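You operate a simulated robot arm through the tools that you are given. There is no shell and no other tool. Be economical: measure what you need, move in short steps, check, and stop when the job is done.

You are at the controls of a simulated two-armed robot. One attempt, no reset.

TASK
Measure out 30 cm of cord on the measuring rail, then brake the spool.
Fine: red slider to 30, locked by the red knob; yellow slider drawn up to it; the yellow lever is the brake.

The check looks at the end state, three seconds after you hand in, the way a careful person would. Anything else that was tipped, shoved, dropped, spilled or broken makes it a failure.

THE ROBOT
Two 7-joint arms with fingered hands on one trunk, on a base that drives. Base frame: it is fixed to the floor where the robot stands at the start and does not move with it; the origin is under the middle of the robot, x ahead of it, y to its left, z up; the surface under the hand at the start is at about z = 0.916. Readings come in m, degrees, newtons and seconds.
The left shoulder is at the start at [0.039, 0.182, 1.274], the right one opposite. With the tool pointing down near the work surface each hand reaches from about 0.36 to 0.8 m from the robot's upright axis, wherever it stands, measured 20 degrees to its own side. Places, roughly: black lever [0.7, 0.1, 1]; blue knob [0.4, -2, 0.9]; blue lever [0.8, -1, 1]; blue pull knob [0.7, -2, 1.4]; crank [0.5, -0.5, 1]; gold sleeve [0.7, -1.9, 1.1]; green lever [0.7, -2.1, 1]; grey lever [-1.1, -2.3, 0.9]; orange bolt [0.7, -2, 1]; orange lever [0.6, -0.5, 1]; red button [0.4, -1, 0.9]; red knob [0.5, -0.2, 0.9]; red lever [-0.4, -2.1, 0.9]; red slider [0.5, -0.2, 0.9]; vice knob [0.4, -1.5, 1]; white lever [0.7, -0.3, 1]. Payload 3.8 kg a hand.
The tool frame of a hand sits at the grasp point between the pads (the TCP): z along the fingers, y along the line on which they close. The tips reach 0.03 m beyond it. Largest opening 0.104 m; the body of the gripper starts 0.035 m behind the TCP. The gripper is a hand of 4 fingers: y runs from the thumb to the fingers, the wrist lies at [-0.017, -0.104, -0.178] in the tool frame, and closing takes about 1.5 s.
Orientation is told as [roll, pitch, yaw] about the base's x, y, z axes, in that order, counted from this pose: with the fingers straight down and the wrist toward the robot, the tool's x, y and z point along [0, 1, 0], [1, 0, 0] and [0, 0, -1] of the base frame.

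THE INTERFACE
- The arms move only by the tool play_rows. It takes "left_motion", "right_motion" or both (then of equal length, played together; a hand with none holds still); each is a list of rows, each a list of 3 entries, a list of its own where there are three numbers: the shift along the tool's x, y, z in m, then the turn, a rotation vector about the tool's x, y, z in degrees, then the gripper command, from -1 (fully open) to 1 (shut), values between in proportion. In form: [[[x, y, z], [ax, ay, az], jaw], ...]. A call has 1 to 20 rows; each row shifts and turns the commanded pose from where the row before left it, along the tool's axes as they then stand. A row lasts 0.2 s, in which the tool goes at most 0.05 m and 8.6 degrees; a call with a longer step from one row to the next is refused whole, and so is a gripper value outside its range. A pose out of reach is approached as far as the arm can. The call stops where the force on the tool passes 90 N (or 10 N more than at its start, if that is more) or the arm is blocked; 0.2 s more then pass. The fingers move at their own pace (about 0.072 m/s each) and stop on an object; they squeeze with about 27 N. The grip force told is the motor's: it shows also when the fingers shut on nothing. Time passes only in rows, and 0.2 s behind the last, so rows that do not move let the fingers close. It gives the time, the measured TCP pose, the force on the tool (base axes), the opening and the grip force at its end, in the units of the frame above (readings bear some noise), with the torque about the TCP (base axes, N m) and any sound that the robot's microphone picked up, and new pictures: "views" is both (left out), scene, wrist or none (wrist: the cameras of the hands that moved).
- Cameras (640 x 400 px; columns grow to the right, rows downward): "scene" is now at [0.1218, -0.0023, 1.4529]; the picture's right is [-0.02, -1.00, 0.00], its down [-0.57, 0.01, -0.82] and it looks along [0.82, -0.02, -0.57] (base axes); focal length 257 px, centre (320, 200). "left" rides on the left gripper at [-0.066, -0.09, -0.126] in its tool frame; the picture's right is [-0.78, -0.30, 0.56], its down [0.57, -0.70, 0.43] and it looks along [0.27, 0.65, 0.71] (tool axes); focal length 275 px, centre (320, 200). "right" rides on the right gripper at [0.066, -0.09, -0.126] in its tool frame; the picture's right is [-0.78, 0.30, -0.56], its down [-0.57, -0.70, 0.42] and it looks along [-0.26, 0.65, 0.71] (tool axes); focal length 275 px, centre (320, 200). There is no depth. A picture from a camera that has moved, and an enlarged one, comes with that camera's place and axes in the base frame and with its lens.
- slide_trunk(by): slides the trunk up (or, below 0, down) by that many m; the arms and the scene camera ride with it, the base frame stays. It gives what a move gives, with no picture.
- steer(legs): drives the robot by 1 to 6 legs, each [ahead, left, turn to the left] in m, m and degrees, along the robot's own axes; the way and the turn of a leg run together, so that a leg with both is an arc; at most 1.5 m and 180 degrees a leg. The arms and the cameras ride along, it lands a little off, and it stops where it bumps. It gives what a move gives, and a new picture of the scene camera.
- grasp_type(shape, hand): the hand has 4 fingers and takes this shape, open, in about a second: jaw (thumb against the fingers, like two jaws); tri (thumb and two fingers); tip (a fingertip pinch); poke (one finger out to press); point (the index stretched); flat (the hand flat); cup (the hand cupped); fist (a fist). The gripper value then closes the fingers along that shape, each until it touches; the sizes above hold for jaw. It gives what a move gives, with no picture.
- aim_head(pan, tilt): turns the head with the scene camera to pan (to the left, within 86 degrees either way) and tilt (down, from -29 to 69), counted from straight ahead of the robot. It gives what a move gives, and a new picture of the scene camera.
- inspect(camera, box): a new picture of the part [left, top, right, bottom] of that camera's present view, enlarged. It takes no simulated time.
- finish_job(): hands the job in; it is judged then, once.

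Go step by step. Nothing tells you exact positions but the pictures and the camera data: compare them with the known pose of the tool, close in by small moves and look again before you grip or let go. The budget is 120 turns and 260 pictures, counting those below and the enlarged ones. Unless the task says otherwise, let go and move clear before handing in, and close with one line.

The tools are called as name(argument=value, ...) on one line, values as JSON. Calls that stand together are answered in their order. play_rows: Moves the arms, as the interface text tells. Its arguments: {"type":"object","properties":{"left_motion":{"type":"array"},"right_motion":{"type":"array"},"views":{"type":"string","enum":["both","scene","wrist","none"]}},"required":[]} The other tools are called the same way: slide_trunk (by) slides the trunk up or down; grasp_type (shape, hand) gives the hand a shape; steer (legs) drives the base; aim_head (pan, tilt) turns the head that bears the scene camera; inspect (camera, box) takes an enlarged picture of a part of a camera's view; finish_job () hands the job in.

At the start:

```text
time_s: 0.0
left_eef_pos: [0.5114, 0.3211, 1.2945]
left_tcp_rot: [0.0, 0.0, 0.0]
left_contact_force: [0.3, -0.1, -0.2]
left_torque: [-0.01, -0.01, -0.03]
left_gripper_width: 0.1035
left_grip_force: 0.1
left_shape: jaw
right_eef_pos: [0.4895, -0.0876, 1.2752]
right_tcp_rot: [0.0, 0.0, 0.0]
right_contact_force: [-0.2, -0.4, 0.2]
right_torque: [-0.02, 0.0, 0.04]
right_gripper_width: 0.1036
right_grip_force: 0.0
right_shape: jaw
trunk travel left (down, up): [-0.425, 0.331]
robot x, y, heading: [0.0014, -0.0009, -0.0]
head pan, tilt: [-1.1, 34.8]
```

scene: 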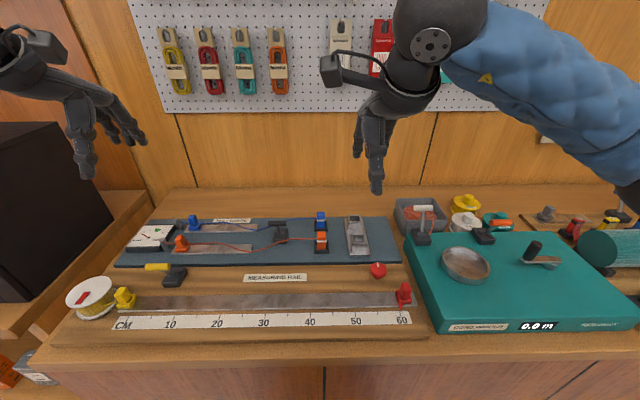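
right: 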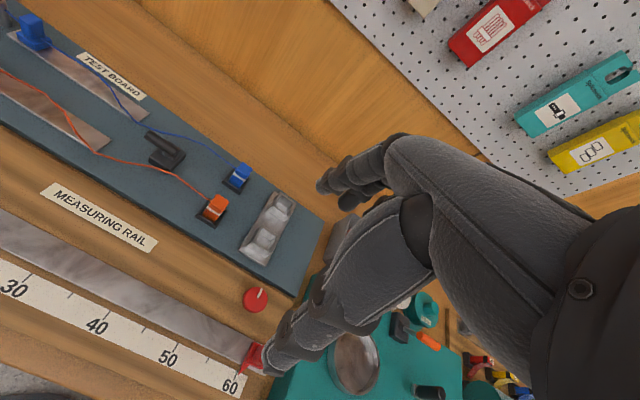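
left: 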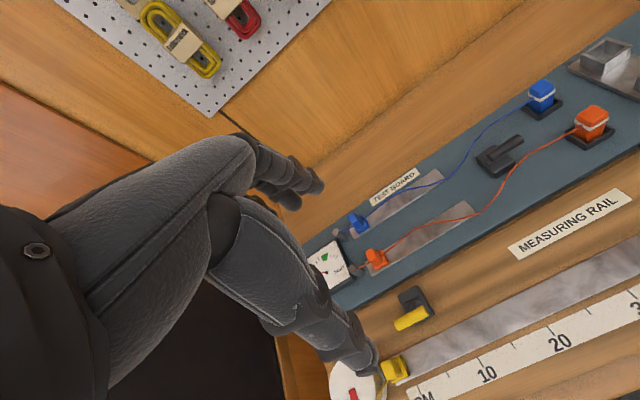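

I see the measuring rail in front, with the red slider at about 60, the red knob behind it, the yellow slider at about 0 by the spool, and the yellow lever. I'll enlarge these parts before planning.

inspect(camera="scene", box=[50, 240, 250, 365])

inspect(camera="scene", box=[250, 240, 450, 365])

```text
3.20 times, centred on (150, 302) of scene
camera zoom: at [0.1218, -0.0023, 1.4529], right [-0.02, -1.0, 0.0], down [-0.57, 0.01, -0.82], along [0.82, -0.02, -0.57], focal length 824 px, centre (864, -128)
```

zoom: 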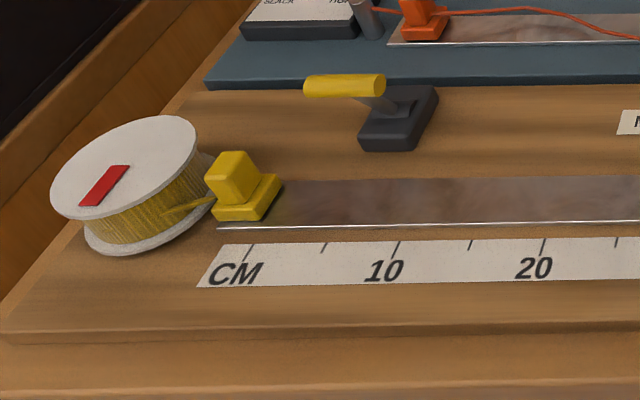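

```text
3.20 times, centred on (350, 302) of scene
camera zoom: at [0.1218, -0.0023, 1.4529], right [-0.02, -1.0, 0.0], down [-0.57, 0.01, -0.82], along [0.82, -0.02, -0.57], focal length 824 px, centre (224, -128)
```

zoom: 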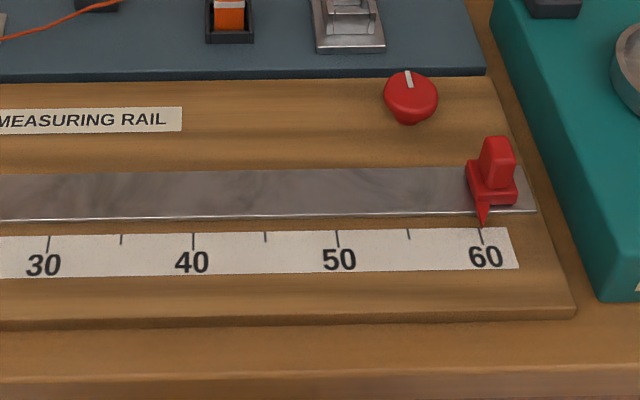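

The scale face looks to be at z≈0.922, with 0 at y≈0.41 and 60 at y≈-0.19, so 30 is near y≈0.11. The red slider's handle is at about [0.48, -0.19]. I'll bring the right hand above it and look again.

play_rows(right_motion=[[[-0.025, 0, 0.04], [0, 0, 0], -1], [[-0.025, 0, 0.04], [0, 0, 0], -1], [[-0.025, 0, 0.04], [0, 0, 0], -1], [[-0.025, 0, 0.04], [0, 0, 0], -1], [[0, 0, 0.02], [0, 0, 0], -1]])

aim_head(pan=0, tilt=50)

```text
time_s: 1.2
left_eef_pos: [0.5098, 0.3214, 1.293]
left_tcp_rot: [-0.1, 0.2, 0.2]
left_contact_force: [-0.6, -0.4, 0.3]
left_torque: [0.03, 0.0, -0.01]
left_gripper_width: 0.1037
left_grip_force: 0.1
left_shape: jaw
right_eef_pos: [0.4881, -0.1882, 1.0964]
right_tcp_rot: [0.0, 0.0, 0.2]
right_contact_force: [-0.4, -0.5, 0.4]
right_torque: [0.01, 0.0, 0.0]
right_gripper_width: 0.1035
right_grip_force: 0.1
right_shape: jaw
trunk travel left (down, up): [-0.425, 0.331]
robot x, y, heading: [0.0025, 0.0014, -0.2]
head pan, tilt: [-1.1, 34.8]
camera scene: at [0.1221, -0.0016, 1.4528], right [-0.02, -1.0, 0.0], down [-0.57, 0.01, -0.82], along [0.82, -0.02, -0.57], focal length 257 px, centre (320, 200)
camera right: at [0.398, -0.1215, 1.2226], right [0.3, -0.78, 0.56], down [-0.7, -0.57, -0.42], along [0.65, -0.26, -0.71], focal length 275 px, centre (320, 200)
```

scene: 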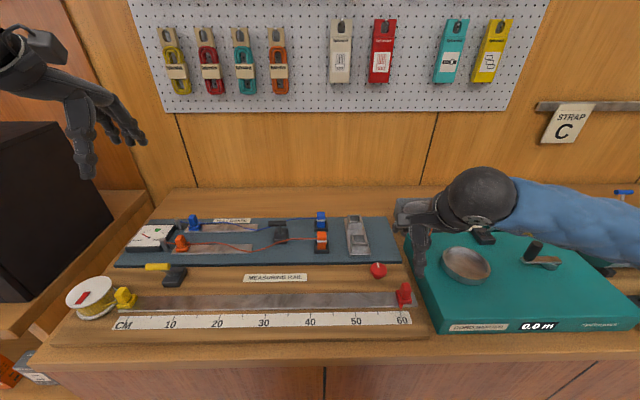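
right: 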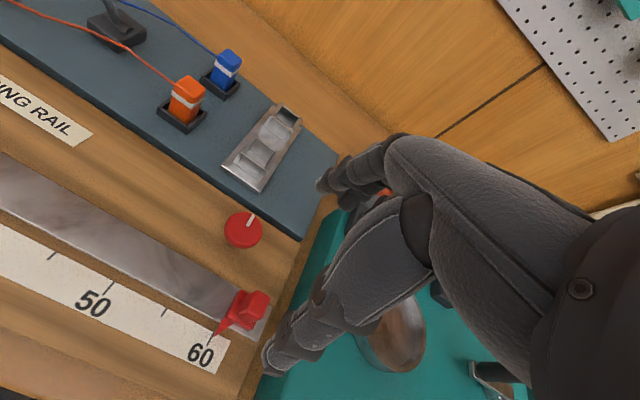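

```text
time_s: 2.0
left_eef_pos: [0.5118, 0.3206, 1.2947]
left_tcp_rot: [0.1, 0.1, 0.0]
left_contact_force: [0.2, -0.3, -0.7]
left_torque: [0.02, -0.01, 0.05]
left_gripper_width: 0.1038
left_grip_force: 0.1
left_shape: jaw
right_eef_pos: [0.4877, -0.1882, 1.096]
right_tcp_rot: [0.0, 0.0, 0.0]
right_contact_force: [-0.1, 0.4, -0.5]
right_torque: [-0.05, -0.01, -0.01]
right_gripper_width: 0.1037
right_grip_force: 0.0
right_shape: jaw
trunk travel left (down, up): [-0.425, 0.331]
robot x, y, heading: [0.0002, 0.0025, -0.1]
head pan, tilt: [0.0, 50.0]
camera scene: at [0.1106, -0.0006, 1.4309], right [0.0, -1.0, 0.0], down [-0.77, 0.0, -0.64], along [0.64, 0.0, -0.77], focal length 257 px, centre (320, 200)
```

scene: 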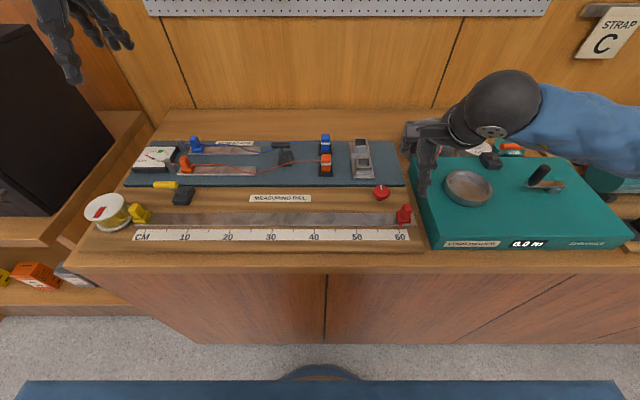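

The two cameras agree that the red handle is near [0.477, -0.20]. I'll enlarge it to see its shape and height.

inspect(camera="right", box=[180, 200, 340, 300])

inspect(camera="right", box=[180, 270, 340, 370])

inspect(camera="scene", box=[340, 170, 440, 250])

inspect(camera="scene", box=[80, 170, 220, 258])

```text
4.00 times, centred on (260, 250) of right
camera zoom: at [0.3979, -0.1221, 1.223], right [0.3, -0.78, 0.56], down [-0.7, -0.57, -0.42], along [0.65, -0.27, -0.71], focal length 1101 px, centre (560, 0)
```

zoom: 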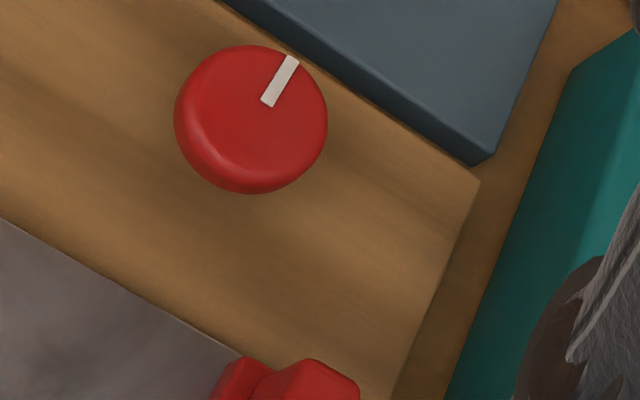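

```text
4.00 times, centred on (260, 320) of right
camera zoom: at [0.3979, -0.1221, 1.223], right [0.3, -0.78, 0.56], down [-0.7, -0.57, -0.42], along [0.65, -0.27, -0.71], focal length 1101 px, centre (560, -280)
```

zoom: 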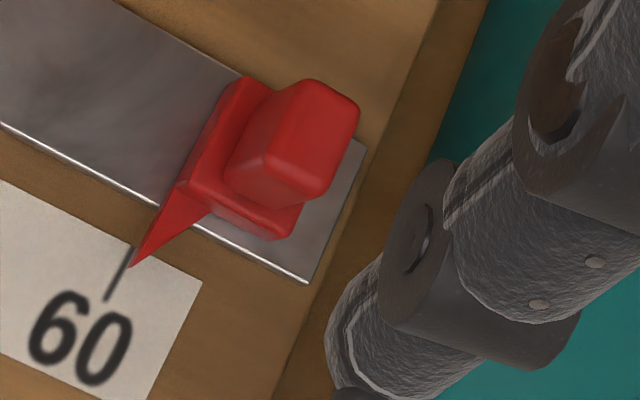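

```text
5.00 times, centred on (390, 210) of scene
camera zoom: at [0.1106, -0.0006, 1.4309], right [0.0, -1.0, 0.0], down [-0.77, 0.0, -0.64], along [0.64, 0.0, -0.77], focal length 1287 px, centre (-30, 150)
```

zoom: 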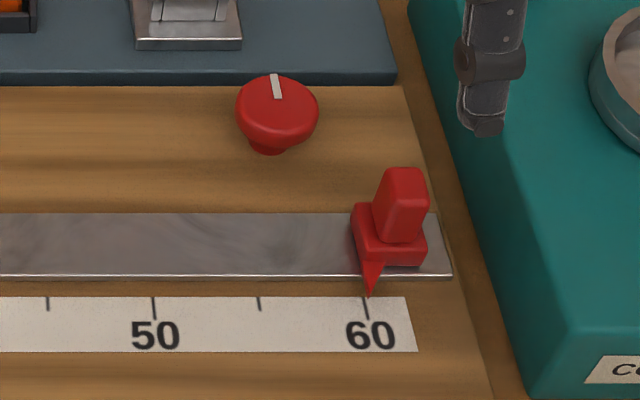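

```text
4.55 times, centred on (150, 214) of scene
camera zoom: at [0.1106, -0.0006, 1.4309], right [0.0, -1.0, 0.0], down [-0.77, 0.0, -0.64], along [0.64, 0.0, -0.77], focal length 1170 px, centre (1093, 136)
```

zoom: 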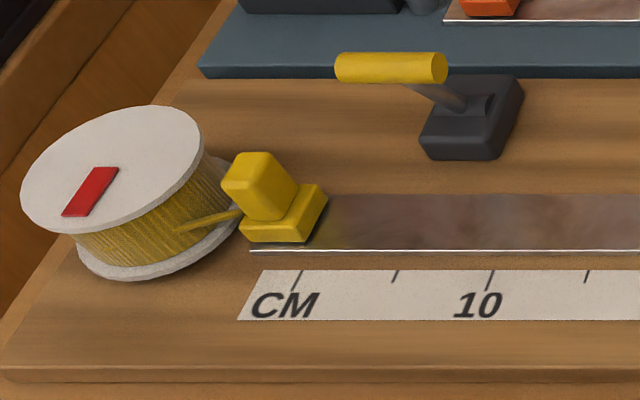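

The top of the red handle is near [0.483, -0.203, 0.963], and the pointer is at the slider's left edge. The red knob is just behind it, so I'll try the slimmer tip pinch.

grasp_type(shape="tip", hand="right")

play_rows(right_motion=[[[-0.007, -0.003, 0.03], [0, 0, 0], -0.3], [[-0.007, -0.002, 0.02], [0, 0, 0], -0.3], [[0, 0, 0], [0, 0, 0], -0.3], [[0, 0, 0], [0, 0, 0], -0.3], [[0, 0, 0], [0, 0, 0], -0.3]])

inspect(camera="scene", box=[340, 130, 500, 250])

```text
time_s: 2.9
left_eef_pos: [0.5115, 0.3195, 1.2941]
left_tcp_rot: [-0.1, 0.1, 0.0]
left_contact_force: [-0.2, 0.3, 0.3]
left_torque: [-0.01, 0.01, 0.0]
left_gripper_width: 0.1037
left_grip_force: 0.0
left_shape: jaw
right_eef_pos: [0.4872, -0.1884, 1.0967]
right_tcp_rot: [0.0, -0.1, 0.0]
right_contact_force: [0.3, 1.0, -0.4]
right_torque: [-0.04, 0.03, -0.01]
right_gripper_width: 0.1035
right_grip_force: 0.1
right_shape: tip
trunk travel left (down, up): [-0.425, 0.331]
robot x, y, heading: [0.0026, -0.0003, 0.1]
head pan, tilt: [0.0, 50.0]
```

```text
time_s: 4.1
left_eef_pos: [0.5102, 0.3204, 1.2944]
left_tcp_rot: [0.0, 0.1, 0.0]
left_contact_force: [-0.1, 0.5, -0.8]
left_torque: [-0.05, 0.0, 0.0]
left_gripper_width: 0.1038
left_grip_force: 0.2
left_shape: jaw
right_eef_pos: [0.4828, -0.2013, 1.0476]
right_tcp_rot: [0.0, 0.0, 0.0]
right_contact_force: [0.4, 0.8, -0.8]
right_torque: [-0.02, -0.02, 0.01]
right_gripper_width: 0.068
right_grip_force: 0.1
right_shape: tip
trunk travel left (down, up): [-0.425, 0.331]
robot x, y, heading: [0.0023, 0.0001, 0.1]
head pan, tilt: [0.0, 50.0]
camera scene: at [0.1106, -0.0005, 1.4308], right [0.0, -1.0, 0.0], down [-0.77, 0.0, -0.64], along [0.64, 0.0, -0.77], focal length 257 px, centre (320, 200)
camera right: at [0.3935, -0.1352, 1.1741], right [0.3, -0.78, 0.56], down [-0.7, -0.57, -0.42], along [0.65, -0.27, -0.71], focal length 275 px, centre (320, 200)
```

scene: 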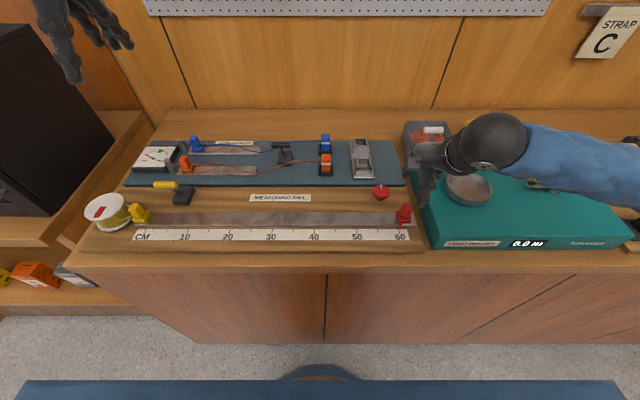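
right: 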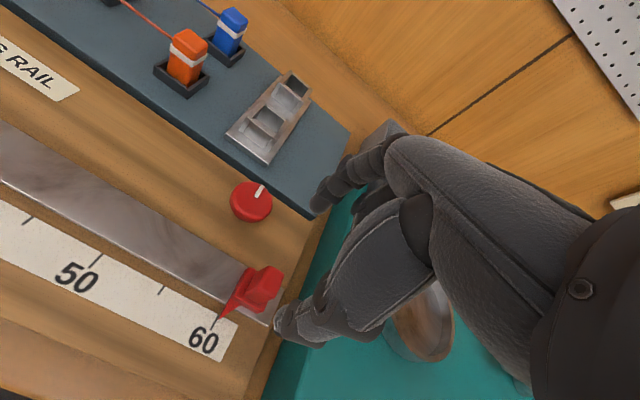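

```text
3.33 times, centred on (420, 190) of scene
camera zoom: at [0.1106, -0.0005, 1.4308], right [0.0, -1.0, 0.0], down [-0.77, 0.0, -0.64], along [0.64, 0.0, -0.77], focal length 858 px, centre (-13, 233)
```

zoom: 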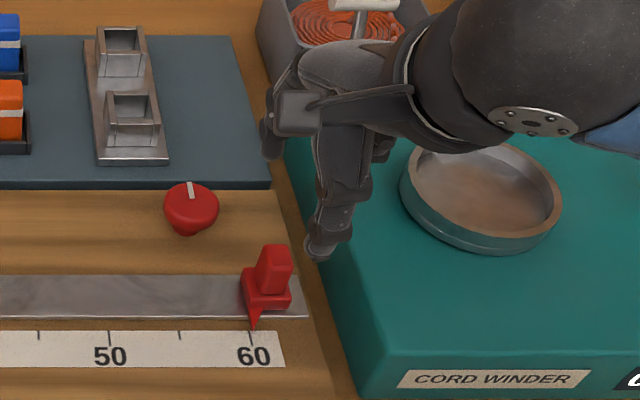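

The teal box is right next to the slider, and the right hand's outer fingers would come down on it. The left hand is mirrored, with its index finger on the right, so it suits the red slider better. I'll back the right hand off and bring the left over.

grasp_type(shape="tip", hand="left")

play_rows(right_motion=[[[0, 0, -0.04], [0, 0, 0], -0.3], [[0, 0, -0.04], [0, 0, 0], -0.3], [[-0.02, 0, -0.04], [0, 0, 0], -0.3], [[-0.03, 0, -0.04], [0, 0, 0], -0.3], [[-0.04, 0, -0.02], [0, 0, 0], -0.3], [[-0.04, 0, 0], [0, 0, 0], -0.3], [[-0.04, 0, 0], [0, 0, 0], -0.3]], views="none")

play_rows(left_motion=[[[-0.04, 0, 0.0], [0, 0, 0], -0.3], [[-0.045, 0, 0], [0, 0, 0], -0.3], [[-0.045, 0, 0], [0, 0, 0], -0.3], [[-0.045, 0, 0], [0, 0, 0], -0.3], [[-0.045, 0, 0], [0, 0, 0], -0.3], [[-0.045, 0, 0], [0, 0, 0], -0.3], [[-0.045, 0, 0], [0, 0, 0], -0.3], [[-0.04, 0, 0.02], [0, 0, 0], -0.3], [[-0.04, 0, 0.02], [0, 0, 0], -0.3], [[-0.04, -0.01, 0.02], [0, 0, 0], -0.3], [[-0.04, -0.01, 0.02], [0, 0, 0], -0.3], [[-0.04, -0.01, 0.02], [0, 0, 0], -0.3], [[0, 0, 0.03], [0, 0, 0], -0.3], [[0, 0, 0.04], [0, 0, 0], -0.3], [[0, 0, 0.04], [0, 0, 0], -0.3], [[0, 0, 0.03], [0, 0, 0], -0.3]])

inspect(camera="scene", box=[340, 130, 500, 250])

```text
time_s: 5.0
left_eef_pos: [0.5105, 0.3209, 1.2939]
left_tcp_rot: [0.0, 0.0, 0.0]
left_contact_force: [-0.3, -0.9, 0.5]
left_torque: [-0.02, 0.02, -0.01]
left_gripper_width: 0.1039
left_grip_force: 0.0
left_shape: tip
right_eef_pos: [0.4841, -0.2023, 1.0471]
right_tcp_rot: [0.0, 0.0, 0.0]
right_contact_force: [-0.8, 0.2, 0.6]
right_torque: [0.02, -0.03, -0.01]
right_gripper_width: 0.0678
right_grip_force: 0.0
right_shape: tip
trunk travel left (down, up): [-0.425, 0.331]
robot x, y, heading: [0.0007, 0.0009, 0.2]
head pan, tilt: [0.0, 50.0]
```

```text
time_s: 6.6
left_eef_pos: [0.5111, 0.3193, 1.2952]
left_tcp_rot: [0.0, 0.0, 0.2]
left_contact_force: [0.2, 0.7, 0.9]
left_torque: [0.0, 0.02, 0.02]
left_gripper_width: 0.1036
left_grip_force: 0.1
left_shape: tip
right_eef_pos: [0.4829, -0.3732, 1.2264]
right_tcp_rot: [0.1, 0.0, 0.1]
right_contact_force: [-0.6, 0.0, 0.1]
right_torque: [0.02, -0.02, 0.0]
right_gripper_width: 0.0679
right_grip_force: 0.2
right_shape: tip
trunk travel left (down, up): [-0.425, 0.331]
robot x, y, heading: [0.0024, -0.0031, -0.1]
head pan, tilt: [0.0, 50.0]
```

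```text
time_s: 10.0
left_eef_pos: [0.4808, -0.1917, 1.0529]
left_tcp_rot: [0.0, 0.0, 0.1]
left_contact_force: [-0.3, 0.1, -1.0]
left_torque: [-0.03, 0.02, -0.03]
left_gripper_width: 0.0679
left_grip_force: 0.0
left_shape: tip
right_eef_pos: [0.4829, -0.3721, 1.2266]
right_tcp_rot: [-0.1, -0.1, 0.0]
right_contact_force: [0.4, -0.3, 0.7]
right_torque: [-0.01, 0.02, 0.0]
right_gripper_width: 0.0681
right_grip_force: 0.0
right_shape: tip
trunk travel left (down, up): [-0.425, 0.331]
robot x, y, heading: [-0.0021, 0.0035, 0.1]
head pan, tilt: [0.0, 50.0]
camera scene: at [0.1106, -0.001, 1.4308], right [0.0, -1.0, 0.0], down [-0.77, 0.0, -0.64], along [0.64, 0.0, -0.77], focal length 257 px, centre (320, 200)
camera left: at [0.392, -0.2586, 1.1785], right [-0.3, -0.78, -0.56], down [-0.7, 0.57, -0.42], along [0.65, 0.27, -0.71], focal length 275 px, centre (320, 200)
```

scene: 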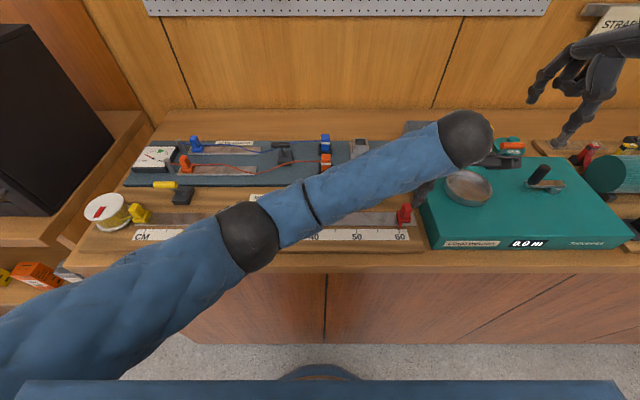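
left: 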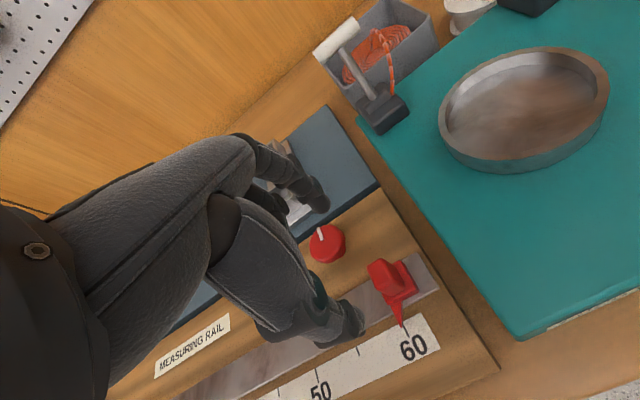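

```text
3.33 times, centred on (420, 190) of scene
camera zoom: at [0.1106, -0.001, 1.4308], right [0.0, -1.0, 0.0], down [-0.77, 0.0, -0.64], along [0.64, 0.0, -0.77], focal length 858 px, centre (-13, 233)
```

zoom: 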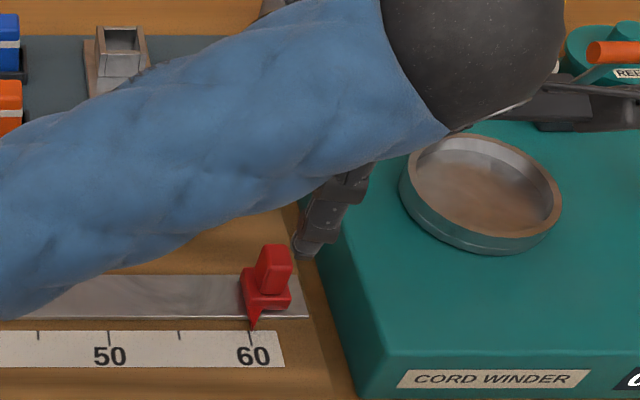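

The left hand is above the slider with the thumb near and the index finger far. I'll check where the middle finger is relative to the knob before descending.

inspect(camera="left", box=[220, 130, 460, 370])

```text
1.67 times, centred on (340, 250) of left
camera zoom: at [0.392, -0.2586, 1.1785], right [-0.3, -0.78, -0.56], down [-0.7, 0.57, -0.42], along [0.65, 0.27, -0.71], focal length 459 px, centre (287, 117)
```

zoom: 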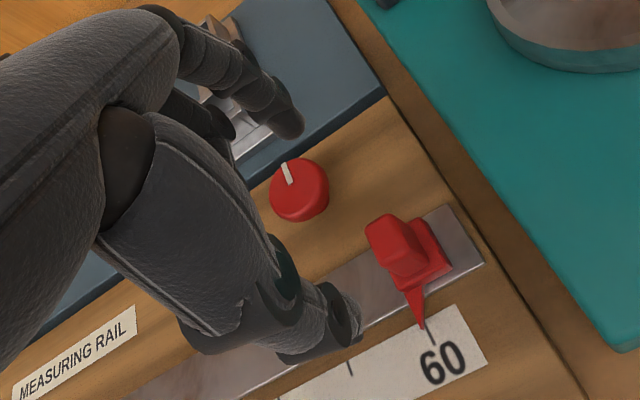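

The other fingers are tucked back, so I'll narrow the grip and descend to z≈1.0, shifting to y≈-0.20.

play_rows(left_motion=[[[-0.004, 0.001, 0.015], [0, 0, 0], 0.0], [[-0.004, 0.001, 0.015], [0, 0, 0], 0.0], [[0, 0, 0.015], [0, 0, 0], 0.0], [[0, 0, 0], [0, 0, 0], 0.0]])

inspect(camera="left", box=[220, 130, 460, 370])

inspect(camera="scene", box=[360, 160, 460, 240])

```text
time_s: 11.0
left_eef_pos: [0.4829, -0.1998, 1.0101]
left_tcp_rot: [0.0, 0.0, 0.0]
left_contact_force: [0.1, 0.0, -0.3]
left_torque: [-0.01, -0.02, 0.01]
left_gripper_width: 0.0526
left_grip_force: 0.1
left_shape: tip
right_eef_pos: [0.483, -0.3724, 1.2264]
right_tcp_rot: [-0.1, 0.0, 0.0]
right_contact_force: [0.0, -0.2, 0.0]
right_torque: [-0.02, -0.03, 0.02]
right_gripper_width: 0.0679
right_grip_force: 0.0
right_shape: tip
trunk travel left (down, up): [-0.425, 0.331]
robot x, y, heading: [-0.0005, 0.0012, -0.0]
head pan, tilt: [0.0, 50.0]
camera scene: at [0.1105, -0.0008, 1.4308], right [0.0, -1.0, 0.0], down [-0.77, 0.0, -0.64], along [0.64, 0.0, -0.77], focal length 257 px, centre (320, 200)
camera left: at [0.3945, -0.2659, 1.1355], right [-0.3, -0.78, -0.56], down [-0.7, 0.57, -0.42], along [0.65, 0.27, -0.71], focal length 275 px, centre (320, 200)
```

scene: 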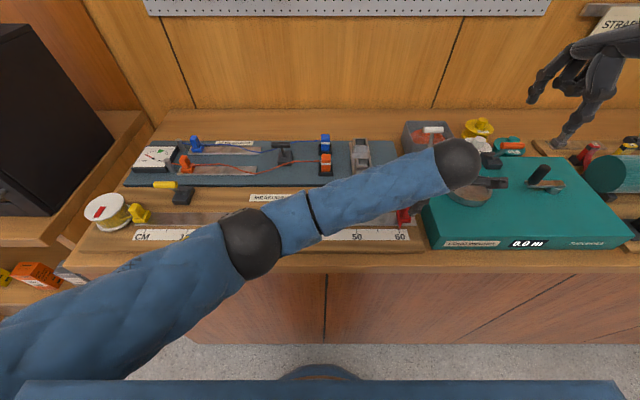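
left: 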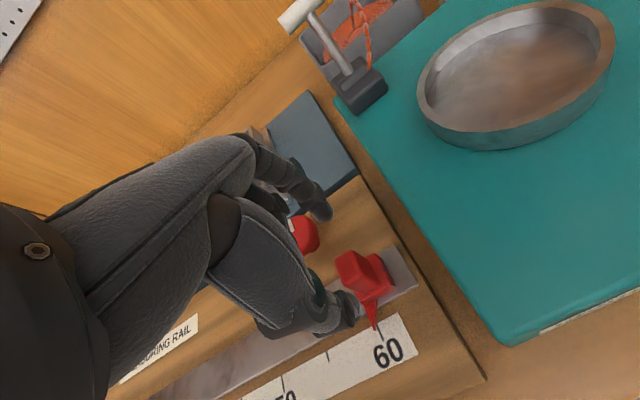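

```text
1.67 times, centred on (340, 250) of left
camera zoom: at [0.3945, -0.2659, 1.1355], right [-0.3, -0.78, -0.56], down [-0.7, 0.57, -0.42], along [0.65, 0.27, -0.71], focal length 459 px, centre (287, 117)
```

zoom: 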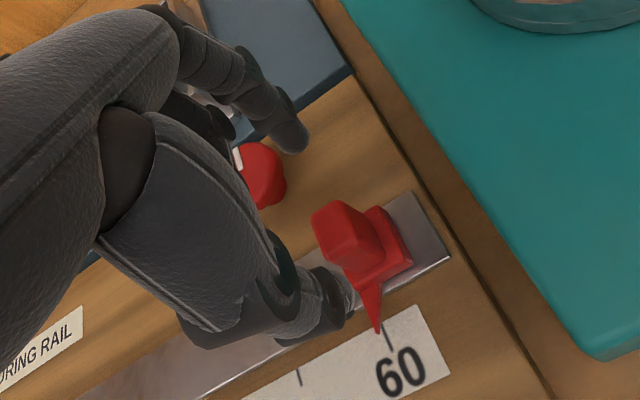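

```text
5.00 times, centred on (410, 200) of scene
camera zoom: at [0.1105, -0.0008, 1.4308], right [0.0, -1.0, 0.0], down [-0.77, 0.0, -0.64], along [0.64, 0.0, -0.77], focal length 1287 px, centre (-130, 200)
```

zoom: 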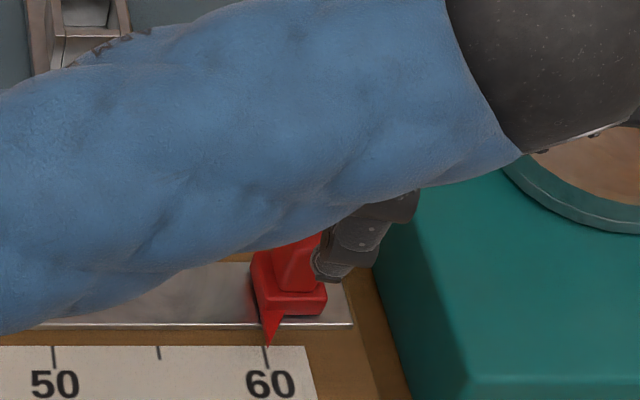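

Both fingers straddle the handle, whose top is near [0.488, -0.203]. I'll descend to TCP z≈0.972 with a small correction, then look.

play_rows(left_motion=[[[-0.003, 0.004, 0.01], [0, 0, 0], 0.0], [[0, 0, 0.014], [0, 0, 0], 0.0], [[0, 0, 0.014], [0, 0, 0], 0.0], [[0, 0, 0], [0, 0, 0], 0.0]], views="none")

inspect(camera="left", box=[220, 130, 460, 370])

inspect(camera="scene", box=[360, 160, 460, 240])

```text
time_s: 12.0
left_eef_pos: [0.4878, -0.2006, 0.9715]
left_tcp_rot: [0.0, 0.1, 0.0]
left_contact_force: [0.5, 0.0, 0.5]
left_torque: [0.04, 0.0, 0.0]
left_gripper_width: 0.0527
left_grip_force: 0.0
left_shape: tip
right_eef_pos: [0.4822, -0.3727, 1.2258]
right_tcp_rot: [0.0, 0.0, 0.0]
right_contact_force: [0.6, 0.5, 0.0]
right_torque: [0.01, -0.02, 0.01]
right_gripper_width: 0.0678
right_grip_force: 0.1
right_shape: tip
trunk travel left (down, up): [-0.425, 0.331]
robot x, y, heading: [0.0013, -0.0003, -0.4]
head pan, tilt: [0.0, 50.0]
```

```text
1.67 times, centred on (340, 250) of left
camera zoom: at [0.3991, -0.2675, 1.0985], right [-0.3, -0.78, -0.56], down [-0.7, 0.57, -0.42], along [0.65, 0.27, -0.71], focal length 459 px, centre (287, 117)
```

zoom: 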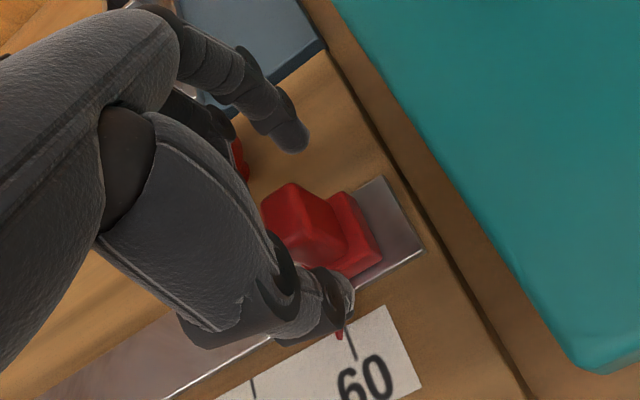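

```text
5.00 times, centred on (410, 200) of scene
camera zoom: at [0.1104, -0.0007, 1.4308], right [0.0, -1.0, 0.0], down [-0.77, 0.0, -0.64], along [0.64, 0.0, -0.77], focal length 1287 px, centre (-130, 200)
```

zoom: 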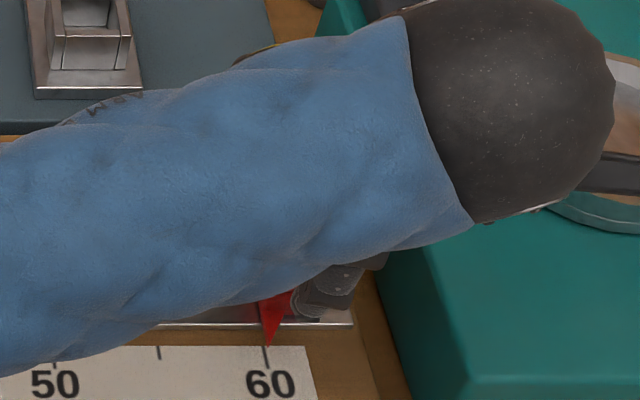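

The handle is between the index finger and thumb, so I'll close the pinch.

play_rows(left_motion=[[[0, 0, 0], [0, 0, 0], 0.4], [[0, 0, 0], [0, 0, 0], 0.7], [[0, 0, 0], [0, 0, 0], 0.9], [[0, 0, 0], [0, 0, 0], 0.9], [[0, 0, 0], [0, 0, 0], 0.9]], views="none")

inspect(camera="left", box=[220, 130, 460, 370])

```text
time_s: 13.2
left_eef_pos: [0.4863, -0.2014, 0.9736]
left_tcp_rot: [0.1, 0.2, 0.0]
left_contact_force: [-10.4, -2.4, 1.3]
left_torque: [-0.03, 0.3, 0.21]
left_gripper_width: 0.0124
left_grip_force: 27.2
left_shape: tip
right_eef_pos: [0.4818, -0.3725, 1.2269]
right_tcp_rot: [0.0, -0.2, 0.0]
right_contact_force: [-0.2, -0.3, -0.9]
right_torque: [0.0, 0.01, -0.01]
right_gripper_width: 0.0679
right_grip_force: 0.0
right_shape: tip
trunk travel left (down, up): [-0.425, 0.331]
robot x, y, heading: [-0.0004, 0.0017, 0.3]
head pan, tilt: [0.0, 50.0]
```

```text
1.67 times, centred on (340, 250) of left
camera zoom: at [0.3975, -0.2682, 1.0992], right [-0.3, -0.78, -0.56], down [-0.7, 0.57, -0.42], along [0.65, 0.26, -0.71], focal length 459 px, centre (287, 117)
```

zoom: 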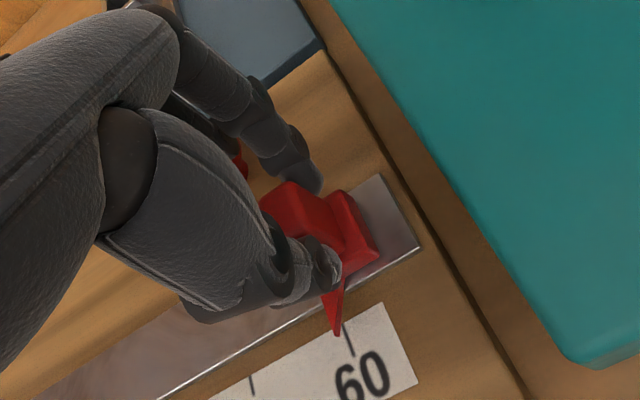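

The handle is gripped, with grip force 27 N and width 12 mm. I'll slide 2 cm toward +y as a test.

play_rows(left_motion=[[[0.005, -0.001, 0], [0, 0, 0], 0.9], [[0.005, -0.001, 0], [0, 0, 0], 0.9], [[0.01, 0, 0], [0, 0, 0], 0.9]], views="none")

inspect(camera="left", box=[220, 130, 460, 370])

```text
time_s: 14.0
left_eef_pos: [0.4865, -0.1807, 0.9732]
left_tcp_rot: [-0.1, -0.1, 0.1]
left_contact_force: [-4.5, -1.1, 6.0]
left_torque: [-0.03, 0.18, 0.24]
left_gripper_width: 0.0123
left_grip_force: 26.9
left_shape: tip
right_eef_pos: [0.4828, -0.3727, 1.2275]
right_tcp_rot: [-0.1, 0.0, 0.0]
right_contact_force: [-0.2, 0.3, -0.2]
right_torque: [-0.05, -0.02, 0.04]
right_gripper_width: 0.0679
right_grip_force: 0.2
right_shape: tip
trunk travel left (down, up): [-0.425, 0.331]
robot x, y, heading: [-0.0006, 0.0006, -0.0]
head pan, tilt: [0.0, 50.0]
```

```text
1.67 times, centred on (340, 250) of left
camera zoom: at [0.3967, -0.2478, 1.0987], right [-0.29, -0.78, -0.56], down [-0.7, 0.57, -0.43], along [0.65, 0.26, -0.71], focal length 459 px, centre (287, 117)
```

zoom: 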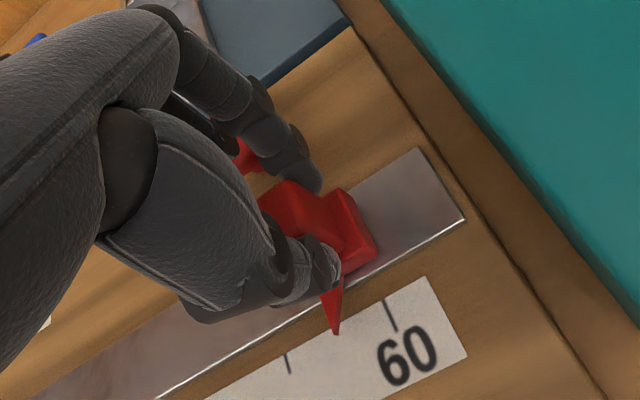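

The slider moves freely. The fingers pass close to the red knob, so I'll go on in small steps and watch the force.

play_rows(left_motion=[[[0.01, 0, 0], [0, 0, 0], 0.9], [[0.01, 0, 0], [0, 0, 0], 0.9]], views="none")

inspect(camera="left", box=[220, 130, 460, 370])

```text
time_s: 14.6
left_eef_pos: [0.4852, -0.1603, 0.973]
left_tcp_rot: [0.0, -0.1, 0.2]
left_contact_force: [-4.3, 0.2, 8.7]
left_torque: [0.01, 0.19, 0.26]
left_gripper_width: 0.0125
left_grip_force: 27.1
left_shape: tip
right_eef_pos: [0.4823, -0.3711, 1.2277]
right_tcp_rot: [0.1, 0.0, 0.1]
right_contact_force: [-0.4, 0.2, -0.7]
right_torque: [0.03, 0.01, 0.0]
right_gripper_width: 0.068
right_grip_force: 0.0
right_shape: tip
trunk travel left (down, up): [-0.425, 0.331]
robot x, y, heading: [0.0012, -0.0028, -0.1]
head pan, tilt: [0.0, 50.0]
```

```text
1.67 times, centred on (340, 250) of left
camera zoom: at [0.3965, -0.228, 1.0983], right [-0.29, -0.78, -0.56], down [-0.7, 0.57, -0.43], along [0.65, 0.27, -0.71], focal length 459 px, centre (287, 117)
```

zoom: 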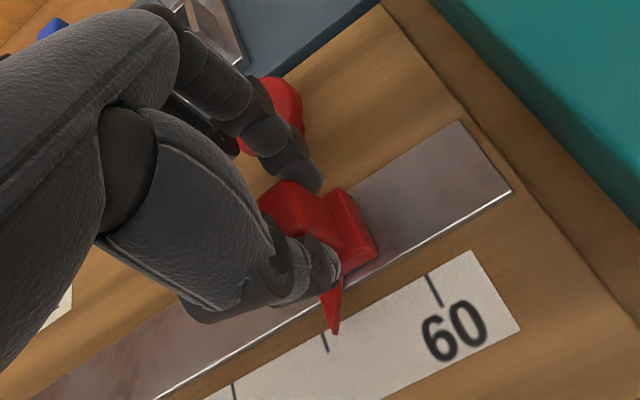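

There is no contact with the knob so far, so I'll keep going.

play_rows(left_motion=[[[0.01, 0, -0.0005], [0, 0, 0], 0.9], [[0.01, 0, -0.0005], [0, 0, 0], 0.9]], views="none")

inspect(camera="left", box=[220, 130, 460, 370])

```text
time_s: 15.2
left_eef_pos: [0.484, -0.141, 0.9721]
left_tcp_rot: [0.0, -0.1, 0.2]
left_contact_force: [-1.4, 0.1, 7.6]
left_torque: [-0.01, 0.08, 0.21]
left_gripper_width: 0.0126
left_grip_force: 27.1
left_shape: tip
right_eef_pos: [0.4821, -0.3711, 1.2267]
right_tcp_rot: [0.0, 0.0, -0.1]
right_contact_force: [0.6, 0.5, 0.2]
right_torque: [0.03, 0.01, -0.03]
right_gripper_width: 0.0677
right_grip_force: 0.0
right_shape: tip
trunk travel left (down, up): [-0.425, 0.331]
robot x, y, heading: [-0.0008, 0.0027, -0.2]
head pan, tilt: [0.0, 50.0]
```

```text
1.67 times, centred on (340, 250) of left
camera zoom: at [0.3963, -0.2077, 1.0985], right [-0.29, -0.78, -0.56], down [-0.7, 0.57, -0.42], along [0.65, 0.27, -0.71], focal length 459 px, centre (287, 117)
```

zoom: 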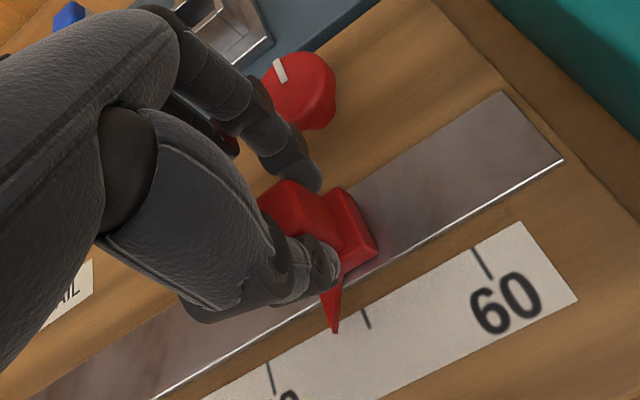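

The knob is passed with its mark unmoved. The pointer reads about 54, so I'll slide another 22 cm and then fine-tune.

play_rows(left_motion=[[[0.015, 0, 0], [0, 0, 0], 0.9], [[0.02, 0, 0], [0, 0, 0], 0.9], [[0.02, 0, 0], [0, 0, 0], 0.9], [[0.02, 0, 0], [0, 0, 0], 0.9], [[0.02, 0, 0], [0, 0, 0], 0.9], [[0.02, 0, 0], [0, 0, 0], 0.9], [[0.02, 0, 0], [0, 0, 0], 0.9], [[0.02, 0, 0], [0, 0, 0], 0.9], [[0.02, 0, 0], [0, 0, 0], 0.9], [[0.02, 0, 0], [0, 0, 0], 0.9], [[0.015, 0, 0], [0, 0, 0], 0.9], [[0.01, 0, 0], [0, 0, 0], 0.9], [[0, 0, 0], [0, 0, 0], 0.9]], views="scene")

inspect(camera="left", box=[280, 250, 420, 340])

```text
time_s: 18.0
left_eef_pos: [0.4854, 0.0795, 0.9726]
left_tcp_rot: [0.1, 0.0, 0.1]
left_contact_force: [-6.0, 0.2, 5.5]
left_torque: [-0.05, 0.12, 0.19]
left_gripper_width: 0.0128
left_grip_force: 26.5
left_shape: tip
right_eef_pos: [0.4829, -0.3723, 1.2271]
right_tcp_rot: [0.0, -0.1, 0.1]
right_contact_force: [0.1, 0.1, 0.2]
right_torque: [-0.02, -0.02, 0.03]
right_gripper_width: 0.0679
right_grip_force: 0.0
right_shape: tip
trunk travel left (down, up): [-0.425, 0.331]
robot x, y, heading: [-0.0032, 0.003, 0.0]
head pan, tilt: [0.0, 50.0]
camera scene: at [0.109, -0.0009, 1.431], right [0.0, -1.0, 0.0], down [-0.77, 0.0, -0.64], along [0.64, 0.0, -0.77], focal length 257 px, centre (320, 200)
```

scene: 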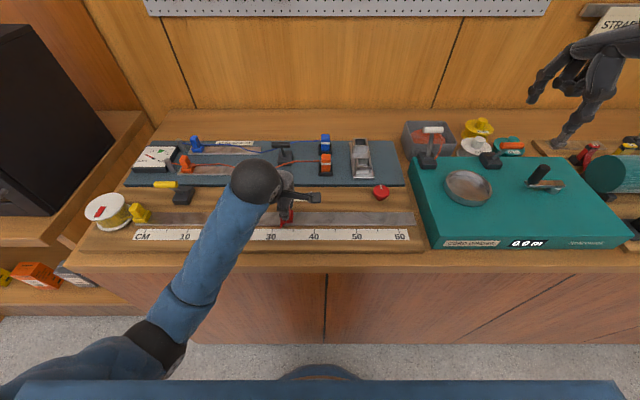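

```text
4.44 times, centred on (350, 295) of left
camera zoom: at [0.396, 0.0124, 1.0986], right [-0.3, -0.78, -0.56], down [-0.7, 0.57, -0.42], along [0.65, 0.27, -0.71], focal length 1224 px, centre (187, -222)
```

zoom: 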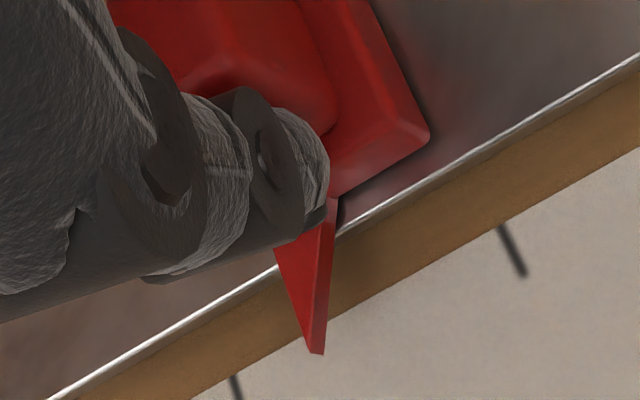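

The pointer reads about 32. I'll move another 1.6 cm and compare it with the tick.

play_rows(left_motion=[[[0.008, 0, 0], [0, 0, 0], 0.9], [[0.008, 0, 0], [0, 0, 0], 0.9], [[0, 0, 0], [0, 0, 0], 0.9]], views="none")

inspect(camera="left", box=[280, 250, 420, 340])

inspect(camera="scene", box=[245, 200, 325, 250])

```text
time_s: 18.8
left_eef_pos: [0.4844, 0.0961, 0.9724]
left_tcp_rot: [0.1, 0.0, 0.1]
left_contact_force: [-4.5, -0.3, 1.3]
left_torque: [0.01, 0.09, 0.19]
left_gripper_width: 0.0126
left_grip_force: 26.3
left_shape: tip
right_eef_pos: [0.483, -0.3732, 1.2262]
right_tcp_rot: [0.0, 0.0, 0.0]
right_contact_force: [-0.3, -0.6, -0.1]
right_torque: [-0.01, -0.01, 0.01]
right_gripper_width: 0.0678
right_grip_force: 0.1
right_shape: tip
trunk travel left (down, up): [-0.425, 0.331]
robot x, y, heading: [-0.0002, 0.0016, 0.3]
head pan, tilt: [0.0, 50.0]
```

```text
4.44 times, centred on (350, 295) of left
camera zoom: at [0.3961, 0.0289, 1.0989], right [-0.3, -0.78, -0.56], down [-0.7, 0.57, -0.42], along [0.65, 0.27, -0.71], focal length 1224 px, centre (187, -222)
```

zoom: 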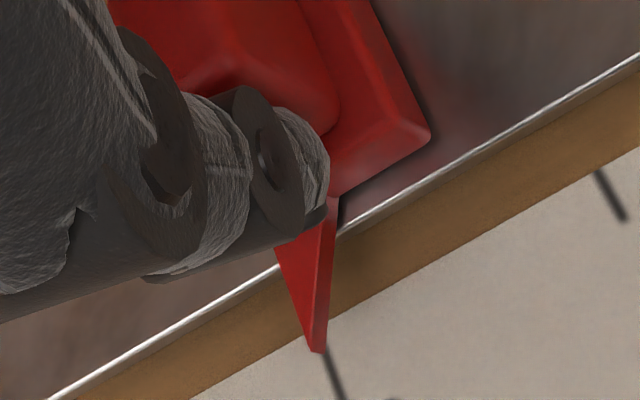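

```text
8.00 times, centred on (285, 225) of scene
camera zoom: at [0.1098, -0.0007, 1.4309], right [0.0, -1.0, 0.0], down [-0.77, 0.0, -0.64], along [0.64, 0.0, -0.77], focal length 2059 px, centre (600, 0)
```

zoom: 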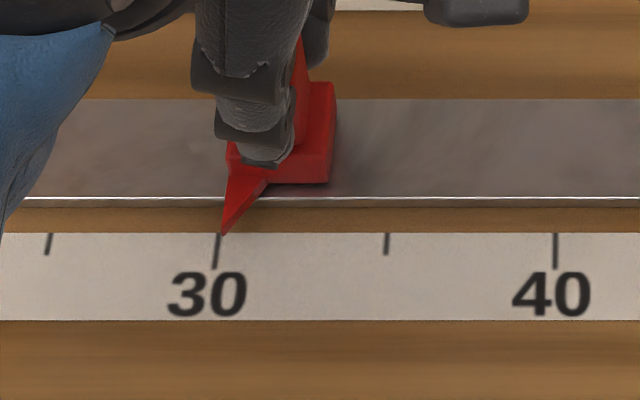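

The pointer reads about 30.2 after parallax, so I'll nudge it 2 mm more.

play_rows(left_motion=[[[0.002, 0, 0], [0, 0, 0], 0.9], [[0, 0, 0], [0, 0, 0], 0.9]], views="none")

inspect(camera="scene", box=[265, 215, 297, 235])

inspect(camera="left", box=[320, 290, 400, 340])

```text
time_s: 19.4
left_eef_pos: [0.4852, 0.097, 0.9731]
left_tcp_rot: [0.0, 0.0, 0.0]
left_contact_force: [-6.8, -0.8, -1.2]
left_torque: [-0.04, 0.14, 0.23]
left_gripper_width: 0.0127
left_grip_force: 26.8
left_shape: tip
right_eef_pos: [0.4835, -0.3726, 1.2267]
right_tcp_rot: [0.1, 0.0, 0.0]
right_contact_force: [-0.2, 0.4, 0.0]
right_torque: [-0.02, 0.01, -0.01]
right_gripper_width: 0.0676
right_grip_force: 0.1
right_shape: tip
trunk travel left (down, up): [-0.425, 0.331]
robot x, y, heading: [0.0016, -0.001, -0.0]
head pan, tilt: [0.0, 50.0]
```

```text
16.00 times, centred on (281, 225) of scene
camera zoom: at [0.1095, -0.0009, 1.4309], right [0.0, -1.0, 0.0], down [-0.77, 0.0, -0.64], along [0.64, 0.0, -0.77], focal length 4118 px, centre (944, -200)
```

zoom: 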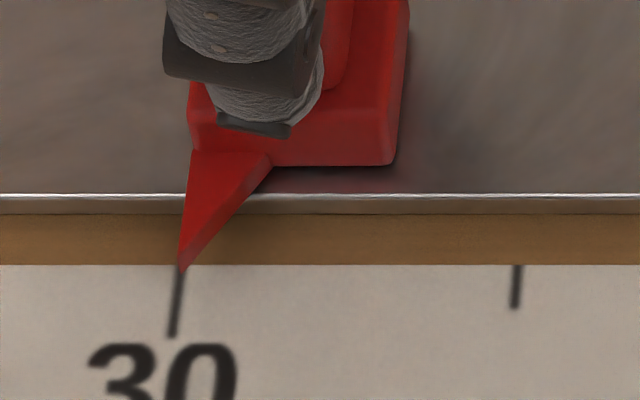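

```text
8.00 times, centred on (360, 315) of left
camera zoom: at [0.3961, 0.0302, 1.099], right [-0.3, -0.78, -0.56], down [-0.7, 0.57, -0.42], along [0.65, 0.27, -0.71], focal length 2202 px, centre (0, -720)
```

zoom: 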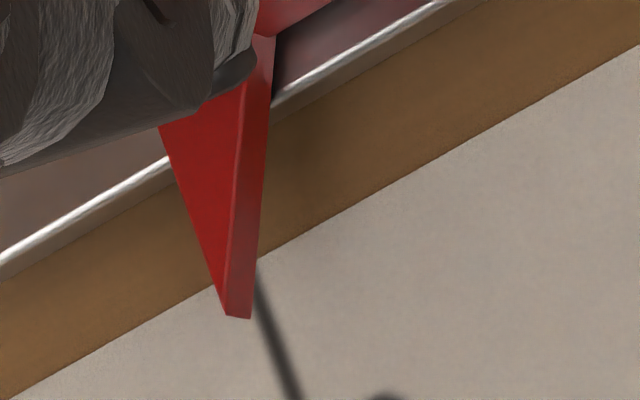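

The red pointer is on the 30 tick. Combining all the views puts the red knob at about [0.552, -0.156] with its top at z≈0.94, close in front of the test board. The left hand will keep holding the slider while the right hand, yawed 90° to pinch along y, comes over the knob.

play_rows(right_motion=[[[0, 0, 0], [0, 0, -8.2], -0.3], [[0, 0, 0], [0, 0, -8.2], -0.3], [[0, 0, 0], [0, 0, -8.2], -0.3], [[0, 0, 0], [0, 0, -8.2], -0.3], [[0, 0, 0], [0, 0, -8.2], -0.3], [[0, 0, 0], [0, 0, -8.2], -0.3], [[0, 0, 0], [0, 0, -8.2], -0.3], [[0, 0, 0], [0, 0, -8.2], -0.3], [[0, 0, 0], [0, 0, -8.2], -0.3], [[0, 0, 0], [0, 0, -8.2], -0.3], [[0, 0, 0], [0, 0, -8.0], -0.3], [[0, 0, 0], [0, 0, 0], -0.3]], left_motion=[[[0.0008, 0, 0], [0, 0, 0], 0.9], [[0, 0, 0], [0, 0, 0], 0.9], [[0, 0, 0], [0, 0, 0], 0.9], [[0, 0, 0], [0, 0, 0], 0.9], [[0, 0, 0], [0, 0, 0], 0.9], [[0, 0, 0], [0, 0, 0], 0.9], [[0, 0, 0], [0, 0, 0], 0.9], [[0, 0, 0], [0, 0, 0], 0.9], [[0, 0, 0], [0, 0, 0], 0.9], [[0, 0, 0], [0, 0, 0], 0.9], [[0, 0, 0], [0, 0, 0], 0.9], [[0, 0, 0], [0, 0, 0], 0.9]], views="scene")

```text
time_s: 22.0
left_eef_pos: [0.4856, 0.0983, 0.9742]
left_tcp_rot: [-0.1, 0.0, 0.1]
left_contact_force: [-5.3, 1.7, -2.6]
left_torque: [0.06, 0.09, 0.22]
left_gripper_width: 0.0124
left_grip_force: 26.8
left_shape: tip
right_eef_pos: [0.4318, -0.2985, 1.2051]
right_tcp_rot: [-0.4, 0.8, 37.8]
right_contact_force: [-0.9, 0.2, 0.3]
right_torque: [-0.01, -0.02, 0.0]
right_gripper_width: 0.068
right_grip_force: 0.0
right_shape: tip
right hand out of reach, approached as far as the arm can: row 4, 5, 6, 7, 8, 9, 10, 11
trunk travel left (down, up): [-0.425, 0.331]
robot x, y, heading: [-0.0009, 0.0005, -0.0]
head pan, tilt: [0.0, 50.0]
camera scene: at [0.1099, -0.0012, 1.4309], right [0.0, -1.0, 0.0], down [-0.77, 0.0, -0.64], along [0.64, 0.0, -0.77], focal length 257 px, centre (320, 200)
```

scene: 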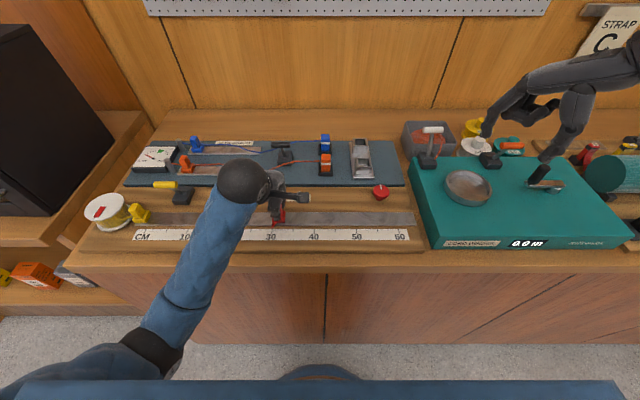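

The right hand can only yaw to +38°. I'll turn it the other way, toward negative yaw, to see what range it has.

play_rows(right_motion=[[[0, 0, 0], [0, 0, 8], -0.3], [[0, 0, 0], [0, 0, 8], -0.3], [[0, 0, 0], [0, 0, 8], -0.3], [[0, 0, 0], [0, 0, 8], -0.3], [[0, 0, 0], [0, 0, 6], -0.3], [[0, 0, 0], [0, 0, 0], -0.3]], views="none")

```text
time_s: 23.4
left_eef_pos: [0.4839, 0.0982, 0.9727]
left_tcp_rot: [0.0, 0.1, 0.1]
left_contact_force: [-5.7, 1.1, -1.4]
left_torque: [0.03, 0.1, 0.21]
left_gripper_width: 0.0125
left_grip_force: 26.9
left_shape: tip
right_eef_pos: [0.4316, -0.2995, 1.2054]
right_tcp_rot: [-0.9, 0.4, -0.5]
right_contact_force: [-0.1, 0.0, 0.6]
right_torque: [0.0, -0.02, -0.01]
right_gripper_width: 0.068
right_grip_force: 0.0
right_shape: tip
trunk travel left (down, up): [-0.425, 0.331]
robot x, y, heading: [0.0005, 0.0008, -0.2]
head pan, tilt: [0.0, 50.0]
```

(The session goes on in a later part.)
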